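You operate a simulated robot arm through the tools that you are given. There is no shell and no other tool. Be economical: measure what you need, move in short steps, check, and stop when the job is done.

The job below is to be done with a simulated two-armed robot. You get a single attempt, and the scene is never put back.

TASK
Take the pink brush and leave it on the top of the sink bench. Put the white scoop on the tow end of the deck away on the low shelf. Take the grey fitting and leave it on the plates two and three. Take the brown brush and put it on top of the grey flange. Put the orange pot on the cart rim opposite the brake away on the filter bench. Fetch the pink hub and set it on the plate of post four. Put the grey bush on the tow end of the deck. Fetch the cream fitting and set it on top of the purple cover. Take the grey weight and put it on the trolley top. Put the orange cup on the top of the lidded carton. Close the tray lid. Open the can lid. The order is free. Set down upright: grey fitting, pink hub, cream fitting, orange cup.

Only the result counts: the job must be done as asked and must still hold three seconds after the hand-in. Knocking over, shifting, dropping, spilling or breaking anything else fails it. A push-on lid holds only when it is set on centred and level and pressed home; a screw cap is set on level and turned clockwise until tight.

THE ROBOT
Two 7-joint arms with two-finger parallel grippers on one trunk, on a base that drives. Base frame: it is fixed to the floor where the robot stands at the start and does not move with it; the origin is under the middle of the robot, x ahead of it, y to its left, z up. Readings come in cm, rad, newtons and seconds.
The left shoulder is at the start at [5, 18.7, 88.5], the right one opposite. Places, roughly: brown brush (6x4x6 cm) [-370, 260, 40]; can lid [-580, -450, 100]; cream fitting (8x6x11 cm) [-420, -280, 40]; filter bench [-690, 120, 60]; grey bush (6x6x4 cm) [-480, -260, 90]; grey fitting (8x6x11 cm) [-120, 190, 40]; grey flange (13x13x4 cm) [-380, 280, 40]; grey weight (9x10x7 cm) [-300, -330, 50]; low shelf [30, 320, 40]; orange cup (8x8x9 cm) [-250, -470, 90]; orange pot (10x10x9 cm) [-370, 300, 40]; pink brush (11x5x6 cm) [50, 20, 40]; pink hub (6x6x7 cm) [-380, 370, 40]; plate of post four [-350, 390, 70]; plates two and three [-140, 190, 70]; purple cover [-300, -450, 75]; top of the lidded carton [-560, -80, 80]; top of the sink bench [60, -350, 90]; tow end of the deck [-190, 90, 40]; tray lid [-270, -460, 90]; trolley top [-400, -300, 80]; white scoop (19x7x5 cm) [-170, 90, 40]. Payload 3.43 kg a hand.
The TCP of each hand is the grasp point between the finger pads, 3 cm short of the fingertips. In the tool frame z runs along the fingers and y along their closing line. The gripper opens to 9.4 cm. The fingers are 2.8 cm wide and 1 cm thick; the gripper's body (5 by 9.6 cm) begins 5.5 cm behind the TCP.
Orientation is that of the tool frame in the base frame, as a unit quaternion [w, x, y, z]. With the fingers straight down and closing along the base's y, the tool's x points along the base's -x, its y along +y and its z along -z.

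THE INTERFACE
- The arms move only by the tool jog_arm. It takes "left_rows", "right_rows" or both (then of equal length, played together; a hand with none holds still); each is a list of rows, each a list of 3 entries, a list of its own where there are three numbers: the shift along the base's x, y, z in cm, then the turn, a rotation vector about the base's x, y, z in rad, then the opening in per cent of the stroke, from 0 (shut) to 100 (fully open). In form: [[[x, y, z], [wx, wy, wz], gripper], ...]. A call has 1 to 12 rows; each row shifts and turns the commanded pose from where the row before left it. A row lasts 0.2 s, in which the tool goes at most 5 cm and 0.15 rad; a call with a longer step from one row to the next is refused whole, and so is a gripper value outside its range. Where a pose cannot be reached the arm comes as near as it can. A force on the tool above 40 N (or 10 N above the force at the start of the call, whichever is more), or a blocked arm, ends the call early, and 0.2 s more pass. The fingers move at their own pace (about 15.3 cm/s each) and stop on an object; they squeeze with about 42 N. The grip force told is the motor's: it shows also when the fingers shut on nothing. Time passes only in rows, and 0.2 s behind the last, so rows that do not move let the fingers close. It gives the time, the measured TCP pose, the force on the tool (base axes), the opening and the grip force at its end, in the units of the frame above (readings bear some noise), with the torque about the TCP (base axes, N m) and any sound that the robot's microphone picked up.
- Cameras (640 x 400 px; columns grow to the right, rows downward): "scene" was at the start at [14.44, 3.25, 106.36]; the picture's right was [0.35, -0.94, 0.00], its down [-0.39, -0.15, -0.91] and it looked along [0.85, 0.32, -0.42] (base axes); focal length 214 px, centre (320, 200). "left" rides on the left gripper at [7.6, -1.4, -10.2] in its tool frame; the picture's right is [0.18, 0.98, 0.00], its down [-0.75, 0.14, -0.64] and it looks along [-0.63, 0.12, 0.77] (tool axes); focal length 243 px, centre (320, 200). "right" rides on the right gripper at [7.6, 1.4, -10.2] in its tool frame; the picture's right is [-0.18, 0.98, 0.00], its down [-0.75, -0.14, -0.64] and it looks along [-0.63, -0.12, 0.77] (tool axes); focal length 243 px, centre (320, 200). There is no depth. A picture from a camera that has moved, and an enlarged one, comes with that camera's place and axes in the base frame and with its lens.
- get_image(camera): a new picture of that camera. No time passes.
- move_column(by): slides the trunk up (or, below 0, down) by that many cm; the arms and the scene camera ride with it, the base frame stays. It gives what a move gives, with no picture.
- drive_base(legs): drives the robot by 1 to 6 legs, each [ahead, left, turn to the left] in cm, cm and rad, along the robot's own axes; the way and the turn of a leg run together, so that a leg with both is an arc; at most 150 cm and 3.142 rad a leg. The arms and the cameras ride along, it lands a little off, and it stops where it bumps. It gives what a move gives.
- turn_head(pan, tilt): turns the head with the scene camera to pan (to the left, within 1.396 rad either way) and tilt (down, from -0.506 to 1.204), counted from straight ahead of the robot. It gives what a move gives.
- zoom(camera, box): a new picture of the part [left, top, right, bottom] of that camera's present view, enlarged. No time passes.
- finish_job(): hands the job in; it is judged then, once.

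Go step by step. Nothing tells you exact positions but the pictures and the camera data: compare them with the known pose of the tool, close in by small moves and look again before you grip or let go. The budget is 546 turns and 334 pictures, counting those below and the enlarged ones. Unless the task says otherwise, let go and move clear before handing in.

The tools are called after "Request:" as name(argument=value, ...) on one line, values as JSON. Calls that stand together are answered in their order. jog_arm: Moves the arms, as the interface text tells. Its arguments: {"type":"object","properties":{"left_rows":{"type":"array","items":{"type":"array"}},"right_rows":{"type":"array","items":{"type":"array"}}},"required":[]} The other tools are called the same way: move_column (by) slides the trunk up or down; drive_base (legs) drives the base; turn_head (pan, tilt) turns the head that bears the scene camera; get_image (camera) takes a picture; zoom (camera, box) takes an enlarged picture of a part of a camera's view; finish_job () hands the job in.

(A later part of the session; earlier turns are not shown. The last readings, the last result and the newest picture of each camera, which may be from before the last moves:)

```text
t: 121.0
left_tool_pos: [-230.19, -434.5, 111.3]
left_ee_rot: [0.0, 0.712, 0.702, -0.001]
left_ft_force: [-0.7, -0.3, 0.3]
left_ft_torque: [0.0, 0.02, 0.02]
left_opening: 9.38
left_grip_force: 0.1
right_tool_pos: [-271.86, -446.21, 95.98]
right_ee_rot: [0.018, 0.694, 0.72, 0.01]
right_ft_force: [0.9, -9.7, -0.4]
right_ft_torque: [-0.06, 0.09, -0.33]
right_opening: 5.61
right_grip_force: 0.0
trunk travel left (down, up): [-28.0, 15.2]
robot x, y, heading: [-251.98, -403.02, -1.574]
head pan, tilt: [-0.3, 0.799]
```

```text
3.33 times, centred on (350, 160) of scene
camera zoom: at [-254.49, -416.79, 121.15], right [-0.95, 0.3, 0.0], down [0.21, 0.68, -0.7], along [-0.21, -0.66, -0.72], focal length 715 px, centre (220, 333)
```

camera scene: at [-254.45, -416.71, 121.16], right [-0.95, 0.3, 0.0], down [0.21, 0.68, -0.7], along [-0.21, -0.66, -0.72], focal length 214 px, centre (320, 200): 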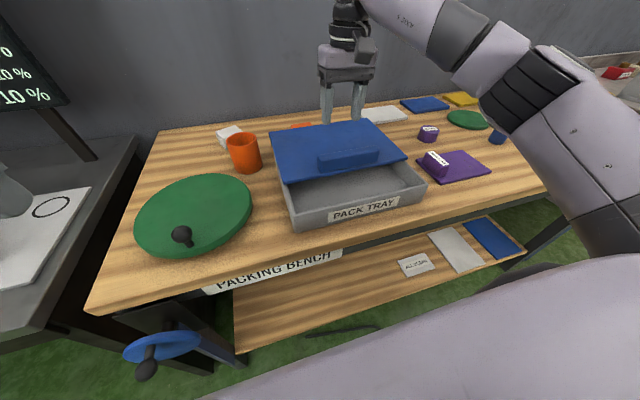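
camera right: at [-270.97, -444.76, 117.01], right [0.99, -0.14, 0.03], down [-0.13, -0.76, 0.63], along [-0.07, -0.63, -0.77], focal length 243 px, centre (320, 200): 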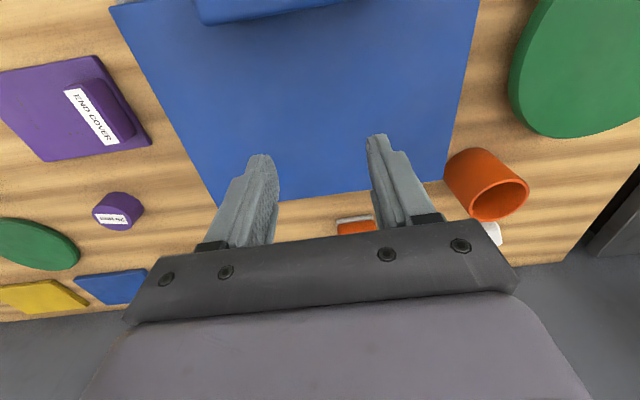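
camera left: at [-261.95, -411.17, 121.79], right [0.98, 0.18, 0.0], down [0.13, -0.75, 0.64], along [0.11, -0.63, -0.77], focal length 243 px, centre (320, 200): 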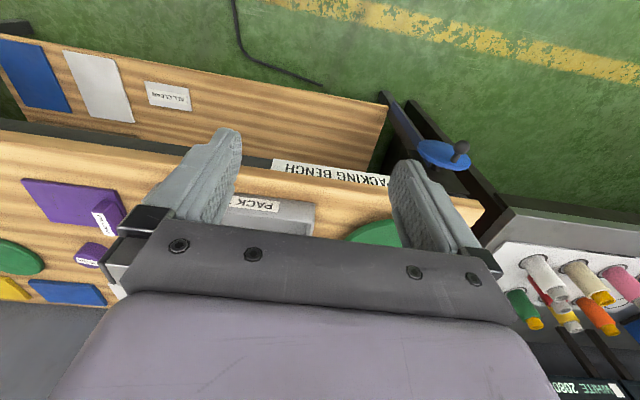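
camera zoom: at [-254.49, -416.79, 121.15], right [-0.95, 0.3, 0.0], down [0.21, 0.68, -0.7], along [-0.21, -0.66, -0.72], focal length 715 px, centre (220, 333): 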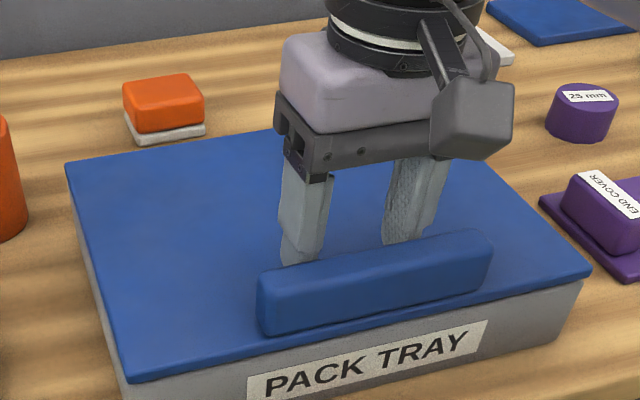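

The stop was reached and the lid is fully shut. I'll retract the hand and back off toward the white box with the grey weight.

Request:
jog_arm(right_rows=[[[0, -0.8, 0.5], [0, 0, 0], 60], [[0, 0, 4], [0, 0, 0], 100], [[0, 1, 4], [0, 0, 0], 100], [[0, 4, 2], [0, 0, 0], 100], [[0, 4, 2], [0, 0, 0], 100], [[0, 4, 2], [0, 0, 0], 100], [[-2, 4, 0], [0, 0, 0], 100]])

Request:
drive_base(legs=[[-25, 0, 0]])

Request:
turn_head(pan=-1.39, tilt=0.4)

Request:
get_image(camera="scene")

```text
t: 122.6
left_tool_pos: [-230.17, -434.28, 111.48]
left_ee_rot: [0.002, 0.712, 0.703, -0.001]
left_ft_force: [-0.2, -0.4, 0.2]
left_ft_torque: [0.01, 0.0, 0.0]
left_opening: 9.41
left_grip_force: 0.1
right_tool_pos: [-273.86, -429.39, 110.68]
right_ee_rot: [0.016, 0.693, 0.72, 0.01]
right_ft_force: [0.3, 0.5, 0.6]
right_ft_torque: [0.0, 0.0, 0.0]
right_opening: 9.39
right_grip_force: 0.0
trunk travel left (down, up): [-28.0, 15.2]
robot x, y, heading: [-252.2, -403.32, -1.574]
head pan, tilt: [-0.3, 0.799]
```

```text
t: 124.4
left_tool_pos: [-229.95, -408.81, 111.42]
left_ee_rot: [0.0, 0.711, 0.704, -0.001]
left_ft_force: [0.1, 0.2, -0.1]
left_ft_torque: [-0.01, -0.01, -0.02]
left_opening: 9.42
left_grip_force: 0.1
right_tool_pos: [-273.75, -404.22, 110.58]
right_ee_rot: [0.016, 0.692, 0.722, 0.01]
right_ft_force: [-0.5, 1.3, -0.6]
right_ft_torque: [0.0, 0.02, 0.0]
right_opening: 9.39
right_grip_force: 0.0
trunk travel left (down, up): [-28.0, 15.2]
robot x, y, heading: [-252.26, -377.97, -1.568]
head pan, tilt: [-0.3, 0.799]
```

```text
t: 125.7
left_tool_pos: [-230.01, -409.04, 111.33]
left_ee_rot: [0.0, 0.71, 0.704, -0.001]
left_ft_force: [-0.3, 0.1, 0.0]
left_ft_torque: [0.01, 0.0, -0.02]
left_opening: 9.38
left_grip_force: 0.1
right_tool_pos: [-273.71, -404.27, 110.61]
right_ee_rot: [0.016, 0.692, 0.722, 0.01]
right_ft_force: [0.0, -0.9, -0.8]
right_ft_torque: [0.03, 0.01, 0.02]
right_opening: 9.4
right_grip_force: 0.1
trunk travel left (down, up): [-28.0, 15.2]
robot x, y, heading: [-252.04, -377.74, -1.572]
head pan, tilt: [-1.389, 0.4]
```

```text
279 pictures are left
camera scene: at [-261.09, -385.33, 124.67], right [-0.18, 0.98, 0.0], down [0.38, 0.07, -0.92], along [-0.91, -0.17, -0.39], focal length 214 px, centre (320, 200)
```

scene: 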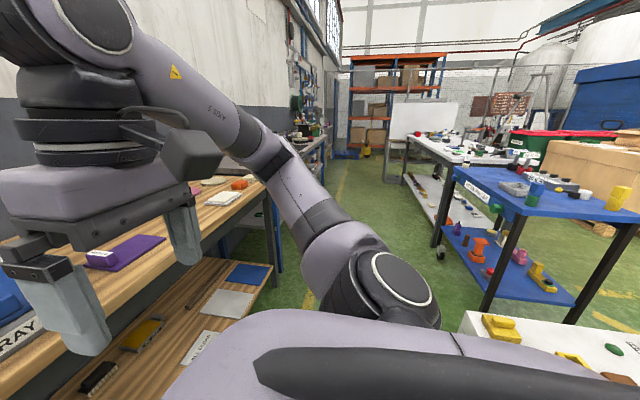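

Request:
drive_base(legs=[[-55, 0, 0], [0, 0, -1.57]])

Request:
turn_head(pan=0, tilt=0.7)

Request:
get_image(camera="scene")

```text
t: 132.8
left_tool_pos: [-283.84, -343.4, 111.43]
left_ee_rot: [0.0, 1.0, -0.022, -0.001]
left_ft_force: [0.1, -0.5, 0.7]
left_ft_torque: [0.01, -0.05, -0.01]
left_opening: 9.41
left_grip_force: 0.0
right_tool_pos: [-277.64, -299.95, 110.67]
right_ee_rot: [0.018, 1.0, 0.004, -0.004]
right_ft_force: [0.4, 0.6, -0.1]
right_ft_torque: [-0.01, 0.01, 0.0]
right_opening: 9.42
right_grip_force: 0.0
trunk travel left (down, up): [-28.0, 15.2]
robot x, y, heading: [-251.99, -323.13, 3.106]
head pan, tilt: [-1.389, 0.4]
```

```text
t: 134.4
left_tool_pos: [-283.8, -343.48, 111.34]
left_ee_rot: [0.001, 1.0, -0.022, -0.001]
left_ft_force: [-0.2, 0.3, 0.2]
left_ft_torque: [-0.01, 0.02, 0.0]
left_opening: 9.37
left_grip_force: 0.0
right_tool_pos: [-277.6, -299.95, 110.61]
right_ee_rot: [0.019, 1.0, 0.005, -0.005]
right_ft_force: [0.0, 0.4, 0.4]
right_ft_torque: [-0.02, -0.03, -0.01]
right_opening: 9.42
right_grip_force: 0.1
trunk travel left (down, up): [-28.0, 15.2]
robot x, y, heading: [-251.64, -322.54, 3.108]
head pan, tilt: [0.0, 0.7]
```

```text
278 pictures are left
camera scene: at [-266.3, -322.0, 121.99], right [0.04, 1.0, 0.0], down [0.64, -0.02, -0.77], along [-0.76, 0.03, -0.64], focal length 214 px, centre (320, 200)
```

scene: 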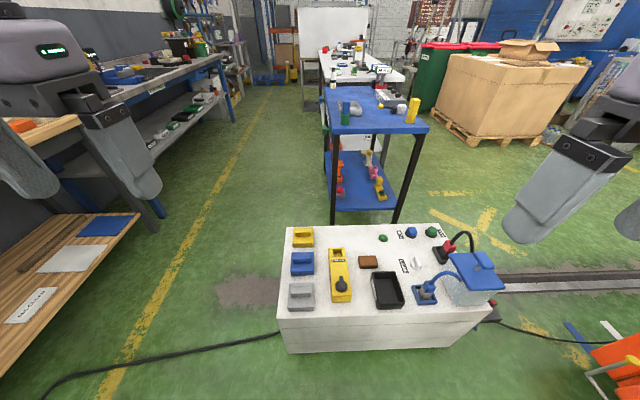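

Request:
zoom(camera="scene", box=[260, 215, 420, 355])

Request:
zoom(camera="scene", box=[310, 80, 450, 230])

```text
2.86 times, centred on (340, 285) of scene
camera zoom: at [-266.3, -322.0, 121.99], right [0.04, 1.0, 0.0], down [0.64, -0.02, -0.77], along [-0.76, 0.03, -0.64], focal length 613 px, centre (263, -43)
```

zoom: 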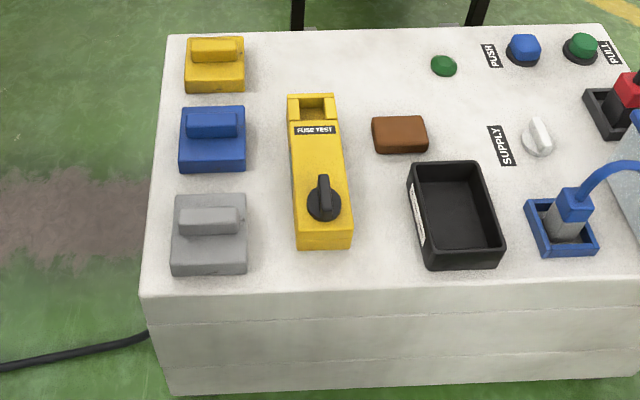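

```text
2.67 times, centred on (380, 155) of scene
camera zoom: at [-266.3, -322.0, 121.99], right [0.04, 1.0, 0.0], down [0.64, -0.02, -0.77], along [-0.76, 0.03, -0.64], focal length 572 px, centre (160, 320)
```

zoom: 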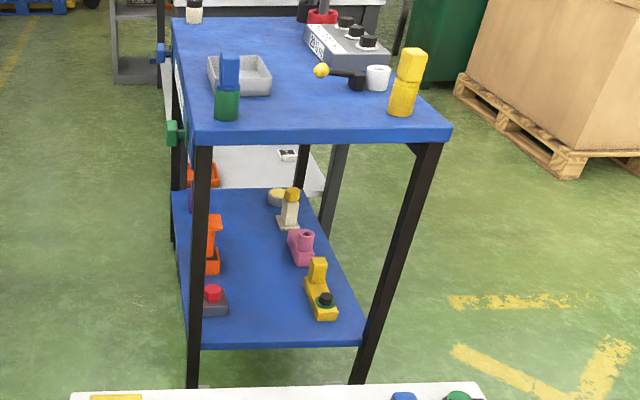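

The grey weight is on the white box near [-302, -327], with a handle on top. I'll lower the trunk and bring the left hand above it.

Request:
move_column(by=-18)

Request:
jog_arm(left_rows=[[[-2.5, 2.3, -3.3], [0, 0, 0], 100], [[-2.5, 2.3, -3.3], [0, 0, 0], 100], [[-2.5, 2.3, -3.3], [0, 0, 0], 100], [[-2.5, 2.3, -3.3], [0, 0, 0], 100], [[-2.5, 2.3, -3.3], [0, 0, 0], 100], [[-2.5, 2.3, -3.3], [0, 0, 0], 100], [[-2.5, 2.3, -3.3], [0, 0, 0], 100]])

Request:
get_image(camera="left")

Request:
get_image(camera="scene")

```text
t: 136.4
left_tool_pos: [-283.78, -343.43, 93.36]
left_ee_rot: [0.0, 1.0, -0.023, -0.001]
left_ft_force: [-0.9, -0.4, -0.2]
left_ft_torque: [0.02, 0.04, -0.02]
left_opening: 9.41
left_grip_force: 0.0
right_tool_pos: [-277.59, -299.91, 92.78]
right_ee_rot: [0.018, 1.0, 0.004, -0.005]
right_ft_force: [-0.2, -0.7, 0.3]
right_ft_torque: [0.01, 0.02, -0.02]
right_opening: 9.41
right_grip_force: 0.1
trunk travel left (down, up): [-10.0, 33.2]
robot x, y, heading: [-252.2, -322.76, 3.104]
head pan, tilt: [0.0, 0.7]
```

```text
t: 138.0
left_tool_pos: [-301.33, -327.23, 70.31]
left_ee_rot: [0.0, 1.0, -0.022, 0.0]
left_ft_force: [0.4, 0.1, -0.2]
left_ft_torque: [0.0, 0.03, -0.01]
left_opening: 9.42
left_grip_force: 0.0
right_tool_pos: [-277.6, -299.92, 92.58]
right_ee_rot: [0.018, 1.0, 0.004, -0.004]
right_ft_force: [-0.1, -0.8, -0.6]
right_ft_torque: [0.02, 0.0, 0.03]
right_opening: 9.42
right_grip_force: 0.1
trunk travel left (down, up): [-10.0, 33.2]
robot x, y, heading: [-252.24, -322.73, 3.106]
head pan, tilt: [0.0, 0.7]
```

```text
275 pictures are left
camera left: at [-293.78, -326.39, 80.49], right [0.14, -0.99, 0.0], down [-0.76, -0.11, 0.64], along [-0.64, -0.09, -0.77], focal length 243 px, centre (320, 200)
```

left: 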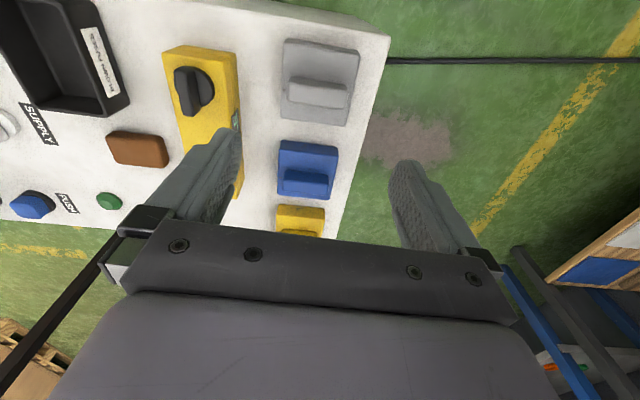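

```text
274 pictures are left
camera scene: at [-266.3, -322.01, 103.99], right [0.04, 1.0, 0.0], down [0.64, -0.02, -0.76], along [-0.76, 0.03, -0.64], focal length 214 px, centre (320, 200)
```

scene: 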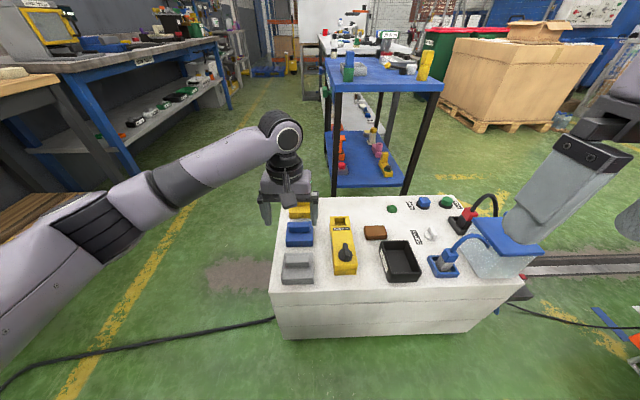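

Request:
jog_arm(left_rows=[[[-0.3, 0, -4.5], [0, 0, 0], 100], [[-0.3, 0, -4.5], [0, 0, 0], 100], [[0, 0, -4.5], [0, 0, 0], 100]])

Request:
get_image(camera="left")

Request:
zoom(camera="scene", box=[240, 180, 400, 300])

```text
t: 138.8
left_tool_pos: [-301.86, -327.31, 56.84]
left_ee_rot: [0.0, 1.0, -0.021, -0.002]
left_ft_force: [-0.6, -0.8, 0.4]
left_ft_torque: [-0.03, -0.03, 0.03]
left_opening: 9.4
left_grip_force: 0.1
right_tool_pos: [-277.52, -299.86, 92.55]
right_ee_rot: [0.019, 1.0, 0.005, -0.005]
right_ft_force: [0.4, -0.4, 0.3]
right_ft_torque: [-0.02, -0.01, 0.04]
right_opening: 9.4
right_grip_force: 0.0
trunk travel left (down, up): [-10.0, 33.2]
robot x, y, heading: [-251.81, -322.39, 3.104]
head pan, tilt: [0.0, 0.7]
```

```text
273 pictures are left
camera left: at [-294.33, -326.37, 67.0], right [0.14, -0.99, 0.0], down [-0.76, -0.11, 0.64], along [-0.64, -0.09, -0.76], focal length 243 px, centre (320, 200)
```

left: 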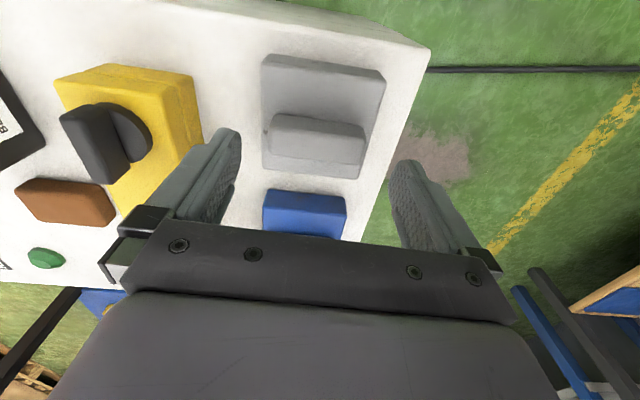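

```text
3.33 times, centred on (320, 240) of scene
camera zoom: at [-266.3, -322.01, 104.0], right [0.04, 1.0, 0.0], down [0.64, -0.02, -0.77], along [-0.76, 0.03, -0.64], focal length 715 px, centre (320, 67)
```

zoom: 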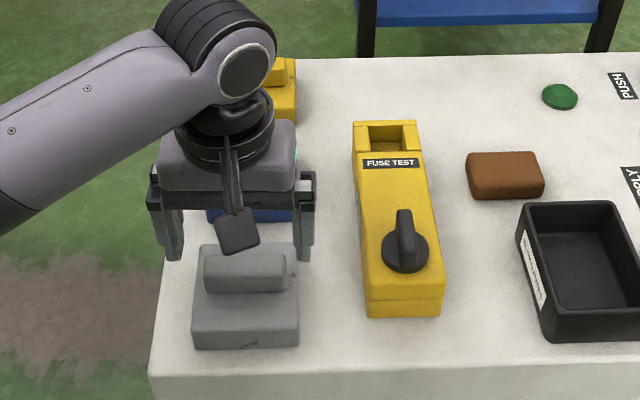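

Request:
jog_arm(left_rows=[[[-0.2, 0, -2], [0, 0, 0], 100], [[0, 0, -1], [0, 0, 0], 100], [[0, 0, -0.5], [0, 0, 0], 100]])

Request:
get_image(camera="left")

Request:
zoom(camera="scene", box=[240, 200, 360, 290])

```text
t: 139.6
left_tool_pos: [-302.14, -327.34, 53.26]
left_ee_rot: [-0.001, 1.0, -0.022, -0.001]
left_ft_force: [0.0, -1.4, -0.4]
left_ft_torque: [-0.01, 0.0, 0.0]
left_opening: 9.38
left_grip_force: 0.1
right_tool_pos: [-277.5, -299.91, 92.7]
right_ee_rot: [0.019, 1.0, 0.004, -0.004]
right_ft_force: [0.0, 0.0, -1.1]
right_ft_torque: [-0.01, 0.03, -0.06]
right_opening: 9.4
right_grip_force: 0.1
trunk travel left (down, up): [-10.0, 33.2]
robot x, y, heading: [-252.17, -322.72, 3.107]
head pan, tilt: [0.0, 0.7]
```

```text
271 pictures are left
camera left: at [-294.55, -326.36, 63.44], right [0.14, -0.99, 0.0], down [-0.76, -0.11, 0.64], along [-0.64, -0.09, -0.77], focal length 243 px, centre (320, 200)
```

left: 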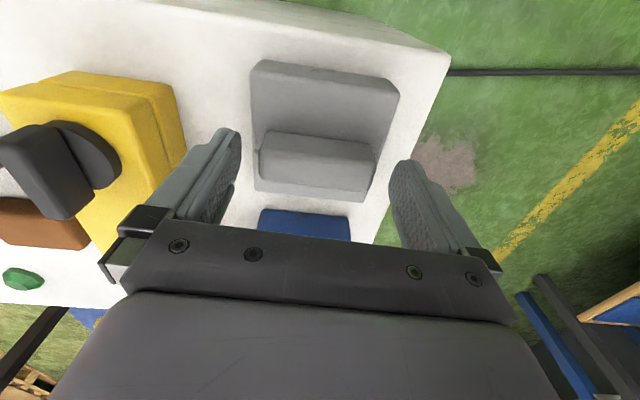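

```text
4.44 times, centred on (300, 245) of scene
camera zoom: at [-266.3, -322.01, 103.99], right [0.04, 1.0, 0.0], down [0.64, -0.02, -0.76], along [-0.76, 0.03, -0.64], focal length 953 px, centre (409, 0)
```

zoom: 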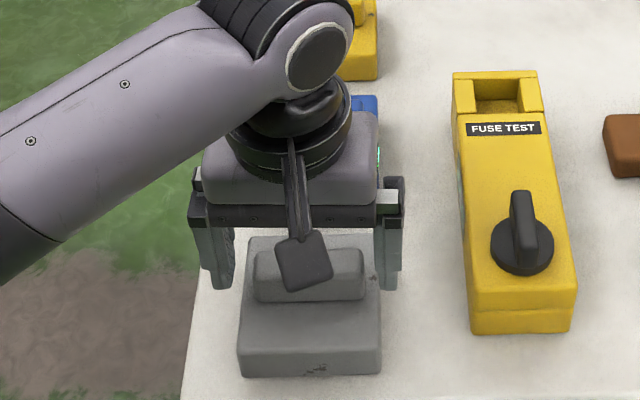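

Request:
jog_arm(left_rows=[[[0, 0, 0], [0, 0, 0], 50], [[0, 0, 0], [0, 0, 0], 0], [[0, 0, 0], [0, 0, 0], 0]])

Request:
get_image(camera="left")

```text
t: 140.4
left_tool_pos: [-302.05, -327.31, 53.4]
left_ee_rot: [-0.001, 1.0, -0.021, -0.001]
left_ft_force: [-0.3, 3.8, 0.8]
left_ft_torque: [0.37, 0.25, 0.03]
left_opening: 7.26
left_grip_force: 42.3
right_tool_pos: [-277.64, -299.9, 92.51]
right_ee_rot: [0.019, 1.0, 0.003, -0.004]
right_ft_force: [0.1, -0.2, 0.4]
right_ft_torque: [-0.01, -0.01, 0.0]
right_opening: 9.38
right_grip_force: 0.2
trunk travel left (down, up): [-10.0, 33.2]
robot x, y, heading: [-251.84, -322.41, 3.11]
head pan, tilt: [0.0, 0.7]
```

```text
269 pictures are left
camera left: at [-294.55, -326.34, 63.45], right [0.14, -0.99, 0.0], down [-0.76, -0.11, 0.64], along [-0.64, -0.09, -0.77], focal length 243 px, centre (320, 200)
```

left: 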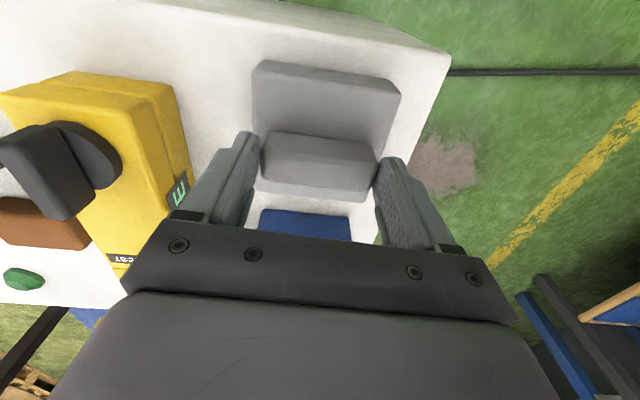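

The handle is gripped at a width of 7.3 cm. I'll lift.

Request:
jog_arm(left_rows=[[[0, 0, 1.5], [0, 0, 0], 0], [[0, 0, 3], [0, 0, 0], 0], [[0, 0, 4], [0, 0, 0], 0]])

Request:
get_image(camera="scene")

```text
t: 141.2
left_tool_pos: [-301.91, -327.44, 61.43]
left_ee_rot: [0.0, 1.0, -0.023, 0.0]
left_ft_force: [0.0, -0.4, -10.3]
left_ft_torque: [0.01, -0.08, 0.02]
left_opening: 7.23
left_grip_force: 42.0
right_tool_pos: [-277.75, -299.86, 92.56]
right_ee_rot: [0.019, 1.0, 0.004, -0.004]
right_ft_force: [-0.5, 0.6, 0.3]
right_ft_torque: [-0.03, -0.03, 0.0]
right_opening: 9.4
right_grip_force: 0.1
trunk travel left (down, up): [-10.0, 33.2]
robot x, y, heading: [-251.86, -322.91, 3.112]
head pan, tilt: [0.0, 0.7]
```

```text
268 pictures are left
camera scene: at [-266.36, -322.01, 103.97], right [0.04, 1.0, 0.0], down [0.64, -0.02, -0.76], along [-0.76, 0.03, -0.64], focal length 214 px, centre (320, 200)
```

scene: 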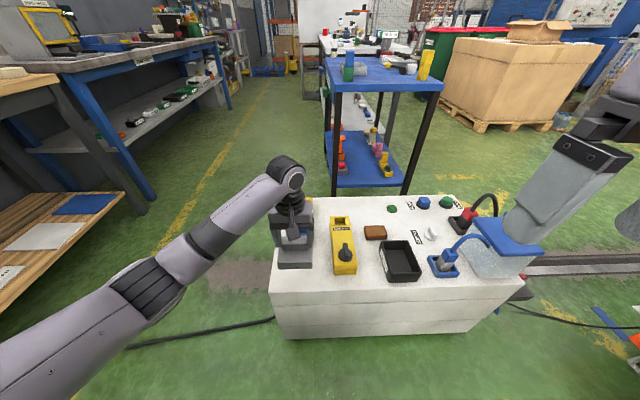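

The weight is held (about 1 kg). I'll raise it and drive around to the trolley's bench side.

Request:
jog_arm(left_rows=[[[1.5, -1, 4.5], [0, 0, 0], 0], [[1.5, -1, 4.5], [0, 0, 0], 0], [[1.5, -1, 4.5], [0, 0, 0], 0], [[1.5, -1, 4.5], [0, 0, 0], 0], [[1.5, -1, 4.5], [0, 0, 0], 0], [[1.5, -1, 4.5], [0, 0, 0], 0], [[1.5, -1, 4.5], [0, 0, 0], 0], [[1.5, -1, 4.5], [0, 0, 0], 0]], right_rows=[[[0, 0, 1], [0, 0, 0], 100], [[0, 0, 1], [0, 0, 0], 100], [[0, 0, 1], [0, 0, 0], 100], [[0, 0, 1], [0, 0, 0], 100], [[0, 0, 1], [0, 0, 0], 100], [[0, 0, 0], [0, 0, 0], 100], [[0, 0, 0], [0, 0, 0], 100], [[0, 0, 0], [0, 0, 0], 100]])

Request:
drive_base(legs=[[0, 52, 0], [140, 0, 0], [0, 0, -1.54]])

Request:
get_image(camera="scene")

```text
t: 143.0
left_tool_pos: [-289.63, -335.51, 98.03]
left_ee_rot: [0.0, 1.0, -0.022, 0.001]
left_ft_force: [-0.1, -0.4, -10.1]
left_ft_torque: [0.01, -0.05, 0.01]
left_opening: 7.23
left_grip_force: 41.9
right_tool_pos: [-277.71, -299.8, 97.69]
right_ee_rot: [0.018, 1.0, 0.004, -0.005]
right_ft_force: [0.1, -0.2, -0.3]
right_ft_torque: [0.0, -0.02, 0.02]
right_opening: 9.39
right_grip_force: 0.0
trunk travel left (down, up): [-10.0, 33.2]
robot x, y, heading: [-252.07, -322.28, 3.112]
head pan, tilt: [0.0, 0.7]
```

```text
t: 156.5
left_tool_pos: [-413.11, -333.2, 97.85]
left_ee_rot: [0.0, 0.712, -0.702, -0.001]
left_ft_force: [0.0, 0.2, -9.1]
left_ft_torque: [-0.07, -0.02, 0.02]
left_opening: 7.2
left_grip_force: 41.5
right_tool_pos: [-376.72, -342.96, 97.64]
right_ee_rot: [0.011, 0.729, -0.684, -0.016]
right_ft_force: [0.7, -0.4, -0.5]
right_ft_torque: [-0.01, 0.0, 0.03]
right_opening: 9.39
right_grip_force: 0.0
trunk travel left (down, up): [-10.0, 33.2]
robot x, y, heading: [-398.13, -370.12, 1.59]
head pan, tilt: [0.0, 0.7]
```

```text
267 pictures are left
camera scene: at [-398.39, -355.67, 103.98], right [1.0, 0.02, 0.0], down [0.01, -0.64, -0.76], along [-0.02, 0.76, -0.64], focal length 214 px, centre (320, 200)
```

scene: 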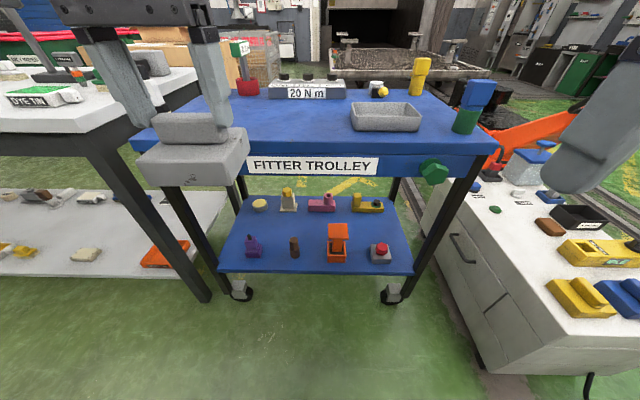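

The trolley top is at z ≈ 83, x -442 to -361, y -313 to -267. A free area lies near [-410, -298], so I'll close in.

Request:
drive_base(legs=[[20, 0, -0.02]])

Request:
jog_arm(left_rows=[[[0.8, 3.5, -0.8], [0, 0, 0], 0], [[0.8, 3.5, -0.8], [0, 0, 0], 0], [[0.8, 3.5, -0.8], [0, 0, 0], 0], [[0.8, 3.5, -0.8], [0, 0, 0], 0]])

Request:
get_image(camera="scene")

Request:
get_image(camera="left")

```text
t: 158.1
left_tool_pos: [-412.41, -312.45, 97.95]
left_ee_rot: [0.001, -0.704, 0.711, 0.0]
left_ft_force: [-0.1, 0.2, -8.4]
left_ft_torque: [-0.05, 0.02, 0.01]
left_opening: 7.17
left_grip_force: 42.2
right_tool_pos: [-376.31, -323.18, 97.71]
right_ee_rot: [0.01, 0.721, -0.692, -0.016]
right_ft_force: [0.6, 0.8, -0.6]
right_ft_torque: [0.01, -0.02, 0.02]
right_opening: 9.4
right_grip_force: 0.0
trunk travel left (down, up): [-10.0, 33.2]
robot x, y, heading: [-398.12, -350.07, 1.567]
head pan, tilt: [0.0, 0.7]
```

```text
t: 159.1
left_tool_pos: [-409.31, -298.2, 94.82]
left_ee_rot: [-0.001, -0.704, 0.71, 0.001]
left_ft_force: [-0.3, 0.2, -9.6]
left_ft_torque: [-0.07, 0.03, 0.06]
left_opening: 7.15
left_grip_force: 42.4
right_tool_pos: [-376.46, -323.24, 97.59]
right_ee_rot: [0.01, 0.721, -0.692, -0.016]
right_ft_force: [-0.1, -0.1, 0.4]
right_ft_torque: [0.0, -0.02, 0.0]
right_opening: 9.41
right_grip_force: 0.0
trunk travel left (down, up): [-10.0, 33.2]
robot x, y, heading: [-398.22, -350.01, 1.567]
head pan, tilt: [0.0, 0.7]
```

```text
266 pictures are left
camera scene: at [-398.25, -335.28, 103.97], right [1.0, 0.0, 0.0], down [0.0, -0.64, -0.76], along [0.0, 0.76, -0.64], focal length 214 px, centre (320, 200)
```

scene: 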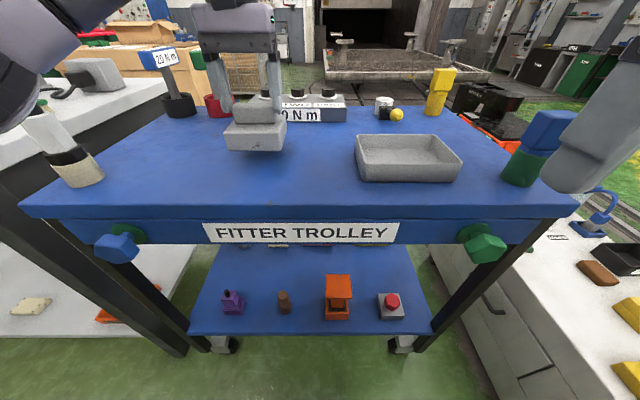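

```text
265 pictures are left
camera left: at [-408.1, -305.92, 105.02], right [-0.98, -0.17, 0.0], down [-0.13, 0.76, 0.64], along [-0.11, 0.63, -0.77], focal length 243 px, centre (320, 200)
```

left: 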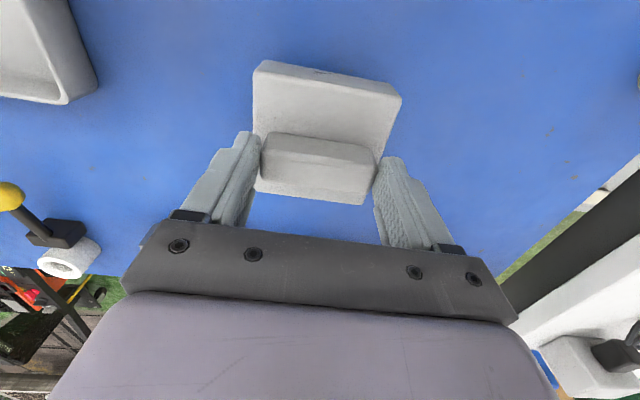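

Request:
jog_arm(left_rows=[[[0, 0, -2], [0, 0, 0], 0], [[0, 0, -1.5], [0, 0, 0], 0], [[0, 0, -1], [0, 0, 0], 0], [[0, 0, -0.7], [0, 0, 0], 0]])

Request:
zoom(camera="scene", box=[180, 60, 340, 180])

```text
t: 160.0
left_tool_pos: [-409.23, -298.68, 90.95]
left_ee_rot: [0.006, -0.703, 0.711, 0.005]
left_ft_force: [0.3, -2.3, 16.3]
left_ft_torque: [-0.99, 1.15, 0.14]
left_opening: 7.14
left_grip_force: 41.7
right_tool_pos: [-376.3, -323.26, 97.64]
right_ee_rot: [0.009, 0.722, -0.692, -0.016]
right_ft_force: [-0.2, -0.3, -0.2]
right_ft_torque: [0.03, -0.02, -0.02]
right_opening: 9.41
right_grip_force: 0.2
trunk travel left (down, up): [-10.0, 33.2]
robot x, y, heading: [-398.05, -349.99, 1.569]
head pan, tilt: [0.0, 0.7]
stopped in row 4 (left hand): the force on the tool passed its limit (the readings are from after the stop); the commanded pose is now the measured one
```

```text
3.33 times, centred on (260, 120) of scene
camera zoom: at [-398.22, -335.46, 103.99], right [1.0, 0.0, 0.0], down [0.0, -0.64, -0.77], along [0.0, 0.77, -0.64], focal length 715 px, centre (520, 467)
```

zoom: 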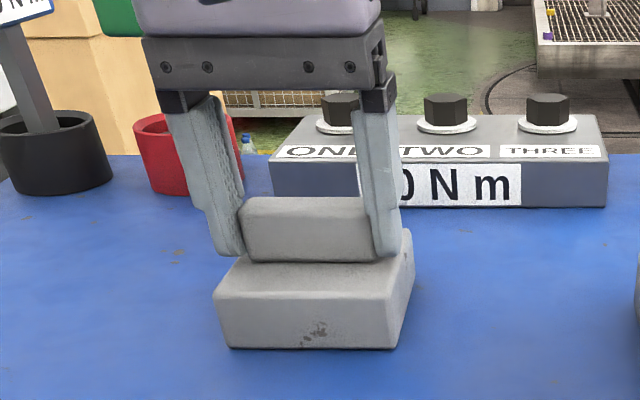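

Contact reached; the weight stands flat. I'll release and lift straight up.

Request:
jog_arm(left_rows=[[[0, 0, 0.3], [0, 0, 0], 80], [[0, 0, 0], [0, 0, 0], 90], [[0, 0, 0], [0, 0, 0], 90], [[0, 0, 4], [0, 0, 0], 90], [[0, -1, 4.5], [0, 0, 0], 100], [[0, -4, 2], [0, 0, 0], 100], [[0, -4, 2], [0, 0, 0], 100]])

Request:
get_image(camera="scene")

Request:
zoom(camera="scene", box=[180, 230, 440, 340])

```text
t: 161.6
left_tool_pos: [-409.42, -307.22, 103.12]
left_ee_rot: [0.005, -0.704, 0.71, 0.003]
left_ft_force: [-0.1, 0.4, 0.2]
left_ft_torque: [-0.01, -0.01, -0.01]
left_opening: 9.41
left_grip_force: 0.0
right_tool_pos: [-376.33, -323.27, 97.65]
right_ee_rot: [0.01, 0.722, -0.692, -0.016]
right_ft_force: [-0.4, -0.5, 0.1]
right_ft_torque: [0.02, 0.0, -0.01]
right_opening: 9.42
right_grip_force: 0.1
trunk travel left (down, up): [-10.0, 33.2]
robot x, y, heading: [-398.14, -349.89, 1.569]
head pan, tilt: [0.0, 0.7]
```

```text
263 pictures are left
camera scene: at [-398.27, -335.36, 103.99], right [1.0, 0.0, 0.0], down [0.0, -0.64, -0.77], along [0.0, 0.77, -0.64], focal length 214 px, centre (320, 200)
```

scene: 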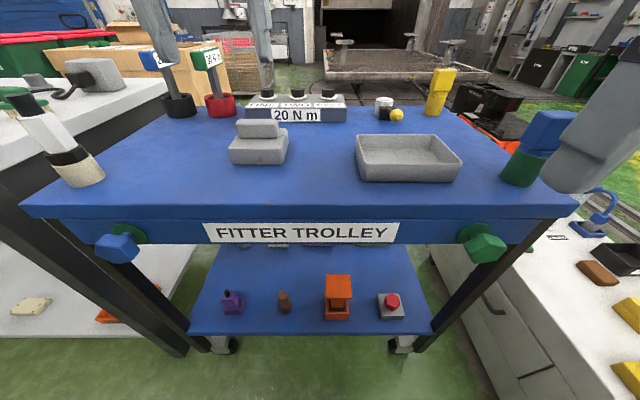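

```text
2.46 times, centred on (310, 285) of scene
camera zoom: at [-398.27, -335.36, 103.99], right [1.0, 0.0, 0.0], down [0.0, -0.64, -0.77], along [0.0, 0.77, -0.64], focal length 528 px, centre (345, -9)
```

zoom: 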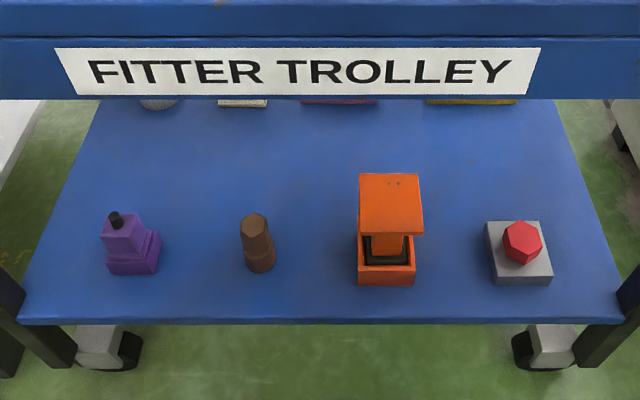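

The weight is on the trolley. The cream fitting stands in the back row of the low shelf, so I'll back off and look under the top.

Request:
drive_base(legs=[[-35, 0, 0]])

Request:
move_column(by=-10)

Request:
turn_head(pan=0.1, tilt=0.5)

Request:
zoom(camera="scene", box=[200, 100, 440, 250])

```text
t: 163.9
left_tool_pos: [-409.56, -341.84, 103.15]
left_ee_rot: [0.006, -0.704, 0.71, 0.003]
left_ft_force: [0.5, -0.3, 0.9]
left_ft_torque: [-0.01, 0.04, -0.01]
left_opening: 9.41
left_grip_force: 0.0
right_tool_pos: [-376.51, -357.89, 97.61]
right_ee_rot: [0.01, 0.722, -0.691, -0.016]
right_ft_force: [0.5, 0.1, 0.8]
right_ft_torque: [-0.01, -0.02, -0.01]
right_opening: 9.4
right_grip_force: 0.0
trunk travel left (down, up): [-10.0, 33.2]
robot x, y, heading: [-398.64, -384.57, 1.572]
head pan, tilt: [0.0, 0.7]
```

```text
t: 165.2
left_tool_pos: [-409.49, -341.81, 93.08]
left_ee_rot: [0.006, -0.705, 0.71, 0.003]
left_ft_force: [0.5, -0.4, 0.3]
left_ft_torque: [-0.02, 0.0, 0.01]
left_opening: 9.39
left_grip_force: 0.0
right_tool_pos: [-376.46, -357.88, 87.7]
right_ee_rot: [0.01, 0.722, -0.691, -0.016]
right_ft_force: [0.4, -0.2, 0.8]
right_ft_torque: [0.0, -0.02, 0.0]
right_opening: 9.38
right_grip_force: 0.0
trunk travel left (down, up): [0.0, 43.2]
robot x, y, heading: [-398.4, -384.58, 1.573]
head pan, tilt: [0.0, 0.7]
```

```text
t: 166.0
left_tool_pos: [-409.54, -341.8, 93.04]
left_ee_rot: [0.005, -0.705, 0.709, 0.004]
left_ft_force: [0.2, 0.9, -0.4]
left_ft_torque: [-0.04, 0.01, 0.0]
left_opening: 9.39
left_grip_force: 0.1
right_tool_pos: [-376.51, -357.94, 87.64]
right_ee_rot: [0.01, 0.723, -0.691, -0.016]
right_ft_force: [-0.3, 0.2, 0.2]
right_ft_torque: [0.04, 0.0, 0.01]
right_opening: 9.4
right_grip_force: 0.1
trunk travel left (down, up): [0.0, 43.2]
robot x, y, heading: [-398.14, -384.36, 1.57]
head pan, tilt: [0.099, 0.499]
```

```text
2.67 times, centred on (320, 175) of scene
camera zoom: at [-399.2, -369.46, 95.76], right [0.99, 0.1, 0.0], down [0.05, -0.48, -0.88], along [-0.09, 0.87, -0.48], focal length 572 px, centre (320, 267)
```

zoom: 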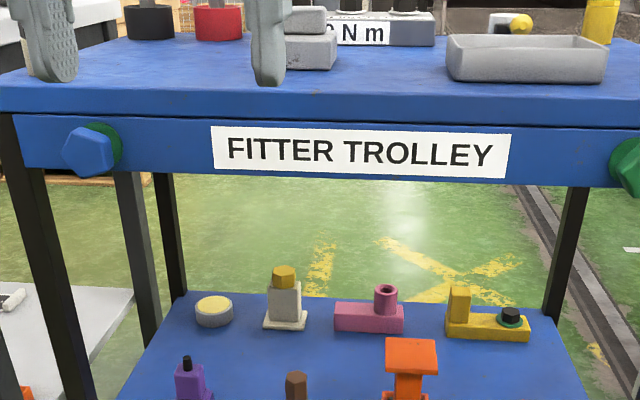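

The cream fitting stands at about [-415, -279.5], its base on z ≈ 33 and its column about 6 cm wide. I'll reach it from this side with the left tool pitched 35° below horizontal, passing over the front row and under the top.

Request:
jog_arm(left_rows=[[[-0.7, 0, -4.7], [0.12, 0, 0], 100], [[-0.7, 0, -4.7], [0.12, 0, 0], 100], [[-0.7, 0, -4.7], [0.12, 0, 0], 100], [[-0.7, 0, -4.7], [0.12, 0, 0], 100], [[-0.7, 0, -4.7], [0.12, 0, 0], 100], [[-0.7, 0, -4.7], [0.12, 0, 0], 100], [[-0.7, 0, -4.7], [0.12, 0, 0], 100], [[-0.7, 0, -4.7], [0.12, 0, 0], 100]])

Request:
get_image(camera="left")

Request:
get_image(camera="scene")

```text
t: 167.8
left_tool_pos: [-415.21, -341.48, 55.65]
left_ee_rot: [0.331, -0.623, 0.627, 0.331]
left_ft_force: [0.6, -0.9, 0.1]
left_ft_torque: [-0.05, -0.02, -0.01]
left_opening: 9.41
left_grip_force: 0.0
right_tool_pos: [-376.44, -357.77, 87.6]
right_ee_rot: [0.01, 0.723, -0.691, -0.016]
right_ft_force: [0.1, -0.2, 0.7]
right_ft_torque: [-0.03, 0.02, -0.04]
right_opening: 9.38
right_grip_force: 0.1
trunk travel left (down, up): [0.0, 43.2]
robot x, y, heading: [-398.14, -384.5, 1.569]
head pan, tilt: [0.099, 0.499]
```

```text
260 pictures are left
camera left: at [-414.01, -354.4, 55.02], right [-0.98, -0.1, -0.15], down [-0.14, -0.11, 0.98], along [-0.11, 0.99, 0.09], focal length 243 px, centre (320, 200)
```

left: 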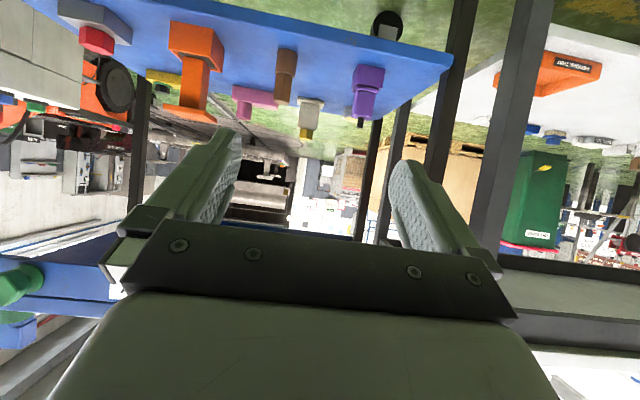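

```text
259 pictures are left
camera scene: at [-399.2, -369.47, 95.77], right [0.99, 0.1, 0.0], down [0.05, -0.48, -0.88], along [-0.09, 0.87, -0.48], focal length 214 px, centre (320, 200)
```

scene: 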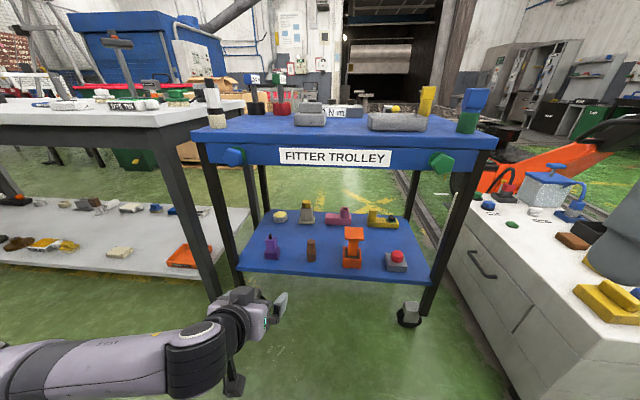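

Request:
drive_base(legs=[[34, 0, 0]])

Request:
turn_head(pan=0.3, tilt=0.85)

Request:
get_image(camera="scene")

Request:
get_image(camera="left")

```text
t: 170.0
left_tool_pos: [-414.71, -306.74, 55.47]
left_ee_rot: [0.332, -0.62, 0.63, 0.33]
left_ft_force: [0.0, -1.2, -0.5]
left_ft_torque: [0.02, 0.0, -0.03]
left_opening: 9.39
left_grip_force: 0.0
right_tool_pos: [-376.21, -323.31, 87.59]
right_ee_rot: [0.011, 0.72, -0.694, -0.015]
right_ft_force: [0.3, 0.7, 0.2]
right_ft_torque: [-0.02, 0.01, 0.0]
right_opening: 9.41
right_grip_force: 0.0
trunk travel left (down, up): [0.0, 43.2]
robot x, y, heading: [-398.14, -350.12, 1.56]
head pan, tilt: [0.099, 0.499]
```

```text
t: 170.8
left_tool_pos: [-414.8, -306.79, 55.59]
left_ee_rot: [0.332, -0.62, 0.63, 0.329]
left_ft_force: [0.4, 0.0, 0.1]
left_ft_torque: [0.0, -0.01, -0.02]
left_opening: 9.38
left_grip_force: 0.1
right_tool_pos: [-376.05, -323.37, 87.67]
right_ee_rot: [0.01, 0.72, -0.694, -0.016]
right_ft_force: [-0.1, -0.5, 0.3]
right_ft_torque: [0.02, -0.02, 0.0]
right_opening: 9.43
right_grip_force: 0.0
trunk travel left (down, up): [0.0, 43.2]
robot x, y, heading: [-398.16, -349.97, 1.566]
head pan, tilt: [0.3, 0.85]
```

```text
258 pictures are left
camera scene: at [-400.42, -336.36, 92.77], right [0.96, 0.29, 0.0], down [0.22, -0.72, -0.66], along [-0.19, 0.63, -0.75], focal length 214 px, centre (320, 200)
```

scene: 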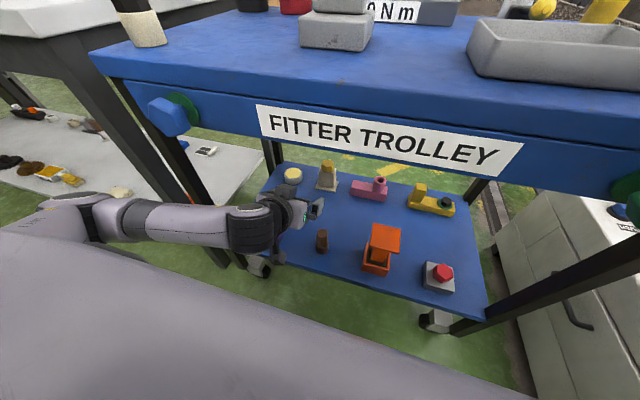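

```text
257 pictures are left
camera left: at [-413.7, -319.61, 54.99], right [-0.98, -0.09, -0.15], down [-0.14, -0.11, 0.98], along [-0.1, 0.99, 0.09], focal length 243 px, centre (320, 200)
```

left: 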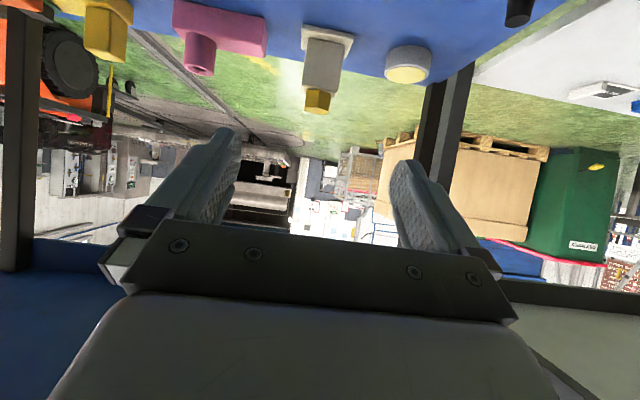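

Request:
jog_arm(left_rows=[[[-0.1, 3.8, -0.8], [0, 0, 0], 100], [[-0.1, 3.8, -0.8], [0, 0, 0], 100], [[0, 3.8, -0.9], [0, 0, 0], 100], [[0, 3.8, -0.9], [0, 0, 0], 100], [[0, 3.6, -0.9], [0, 0, 0], 100]])

Request:
get_image(camera="left")

Request:
get_image(camera="scene")

```text
t: 172.1
left_tool_pos: [-414.93, -288.46, 51.74]
left_ee_rot: [0.332, -0.619, 0.63, 0.33]
left_ft_force: [0.5, -0.2, 0.4]
left_ft_torque: [-0.01, 0.01, -0.01]
left_opening: 9.39
left_grip_force: 0.1
right_tool_pos: [-376.17, -323.28, 87.67]
right_ee_rot: [0.01, 0.72, -0.694, -0.016]
right_ft_force: [0.2, -0.2, -0.6]
right_ft_torque: [0.0, -0.01, 0.05]
right_opening: 9.4
right_grip_force: 0.1
trunk travel left (down, up): [0.0, 43.2]
robot x, y, heading: [-398.09, -349.72, 1.563]
head pan, tilt: [0.3, 0.85]
```

```text
256 pictures are left
camera left: at [-413.85, -301.14, 51.08], right [-0.98, -0.09, -0.15], down [-0.14, -0.1, 0.98], along [-0.1, 0.99, 0.09], focal length 243 px, centre (320, 200)
```

left: 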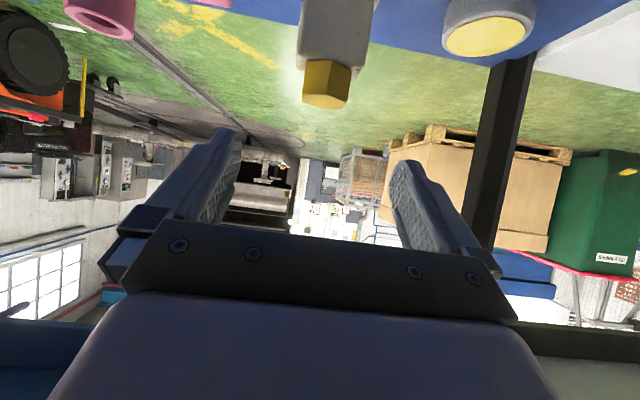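

```text
255 pictures are left
camera scene: at [-400.42, -336.37, 92.77], right [0.96, 0.29, 0.0], down [0.22, -0.72, -0.66], along [-0.19, 0.63, -0.75], focal length 214 px, centre (320, 200)
```

scene: 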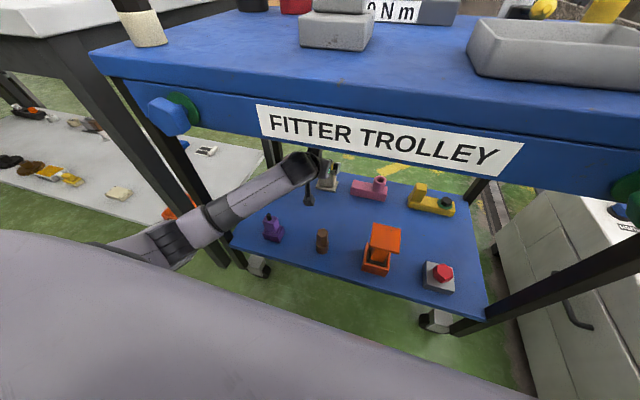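

Request:
jog_arm(left_rows=[[[0, 2.3, -3.2], [0, 0, 0], 100], [[0, 2.3, -3.2], [0, 0, 0], 100], [[-0.1, 2.3, -3.2], [0, 0, 0], 100], [[0, 2.2, -3.1], [0, 0, 0], 100]])

Request:
get_image(camera="left")

Request:
zoom(camera="scene", box=[230, 130, 390, 250])

```text
t: 173.1
left_tool_pos: [-415.53, -278.83, 38.35]
left_ee_rot: [0.33, -0.621, 0.63, 0.329]
left_ft_force: [-1.3, -1.0, -3.2]
left_ft_torque: [0.2, -0.01, -0.08]
left_opening: 9.4
left_grip_force: 0.0
right_tool_pos: [-376.22, -323.16, 87.6]
right_ee_rot: [0.01, 0.72, -0.694, -0.016]
right_ft_force: [-1.2, 0.7, -0.8]
right_ft_torque: [-0.02, -0.05, -0.01]
right_opening: 9.4
right_grip_force: 0.1
trunk travel left (down, up): [0.0, 43.2]
robot x, y, heading: [-398.08, -349.46, 1.566]
head pan, tilt: [0.3, 0.85]
```

```text
254 pictures are left
camera left: at [-414.35, -291.73, 37.73], right [-0.98, -0.09, -0.15], down [-0.14, -0.1, 0.99], along [-0.1, 0.99, 0.09], focal length 243 px, centre (320, 200)
```

left: 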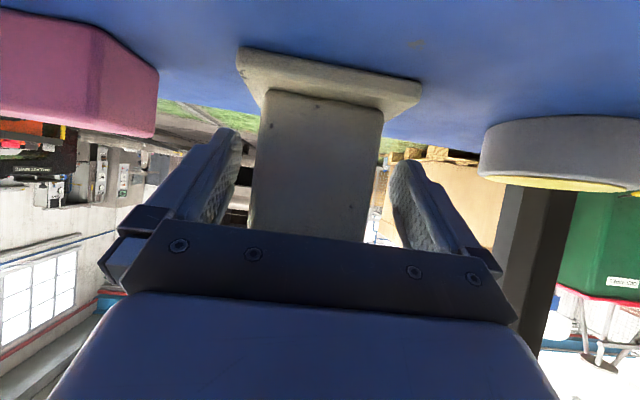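

```text
3.33 times, centred on (310, 190) of scene
camera zoom: at [-400.45, -336.31, 92.74], right [0.96, 0.29, 0.0], down [0.22, -0.72, -0.66], along [-0.19, 0.63, -0.75], focal length 715 px, centre (353, 233)
```

zoom: 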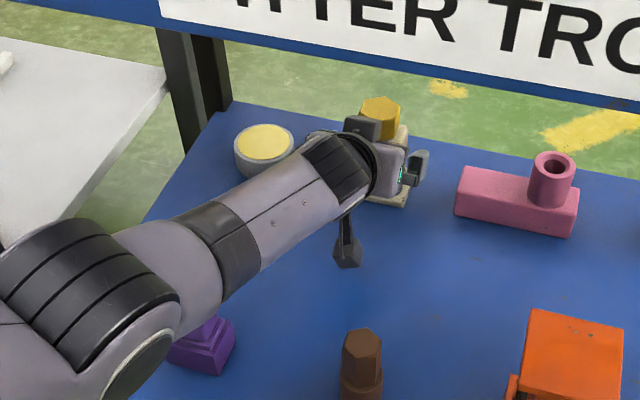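

Request:
jog_arm(left_rows=[[[0, 0, 0], [0, 0, 0], 40], [[0, 0, 0], [0, 0, 0], 0], [[0, 0, 0], [0, 0, 0], 0]])

```text
t: 173.8
left_tool_pos: [-415.32, -278.66, 38.8]
left_ee_rot: [0.334, -0.619, 0.629, 0.33]
left_ft_force: [2.8, 0.7, 4.5]
left_ft_torque: [0.17, -0.39, -0.01]
left_opening: 6.41
left_grip_force: 42.1
right_tool_pos: [-376.13, -323.35, 87.66]
right_ee_rot: [0.009, 0.72, -0.694, -0.017]
right_ft_force: [0.2, 1.1, 0.0]
right_ft_torque: [-0.02, 0.0, 0.02]
right_opening: 9.42
right_grip_force: 0.0
trunk travel left (down, up): [0.0, 43.2]
robot x, y, heading: [-398.17, -349.81, 1.564]
head pan, tilt: [0.3, 0.85]
```

The column is gripped. I'll lift first, then withdraw along the way in.

Request:
jog_arm(left_rows=[[[0, 0, 2.5], [0, 0, 0], 0], [[0, 0, 3.5], [0, 0, 0], 0], [[0, -0.5, 3.5], [0, 0, 0], 0], [[0, -1, 3.5], [0, 0, 0], 0]])

Request:
get_image(camera="left")

Request:
get_image(camera="scene")

```text
t: 174.8
left_tool_pos: [-415.01, -280.79, 51.34]
left_ee_rot: [0.331, -0.62, 0.631, 0.329]
left_ft_force: [0.0, 0.4, -3.4]
left_ft_torque: [0.02, 0.0, -0.01]
left_opening: 6.39
left_grip_force: 41.3
right_tool_pos: [-376.13, -323.24, 87.56]
right_ee_rot: [0.01, 0.72, -0.694, -0.017]
right_ft_force: [-0.1, -0.4, 0.6]
right_ft_torque: [-0.02, 0.0, 0.01]
right_opening: 9.38
right_grip_force: 0.0
trunk travel left (down, up): [0.0, 43.2]
robot x, y, heading: [-397.75, -349.68, 1.564]
head pan, tilt: [0.3, 0.85]
```

```text
252 pictures are left
camera left: at [-413.95, -293.63, 50.81], right [-0.98, -0.09, -0.15], down [-0.14, -0.1, 0.99], along [-0.1, 0.99, 0.09], focal length 243 px, centre (320, 200)
```

left: 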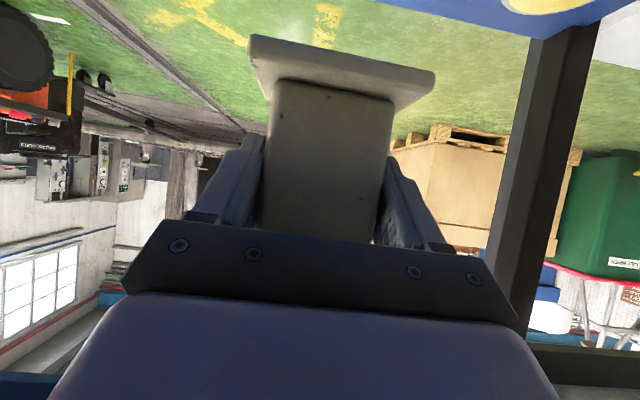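

```text
251 pictures are left
camera scene: at [-400.43, -336.34, 92.76], right [0.96, 0.29, 0.0], down [0.22, -0.72, -0.66], along [-0.19, 0.63, -0.75], focal length 214 px, centre (320, 200)
```

scene: 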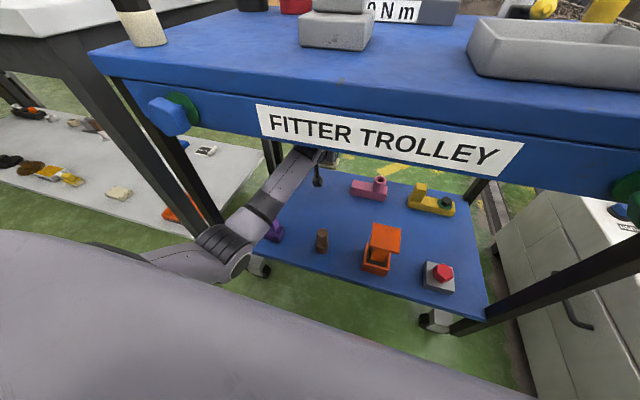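

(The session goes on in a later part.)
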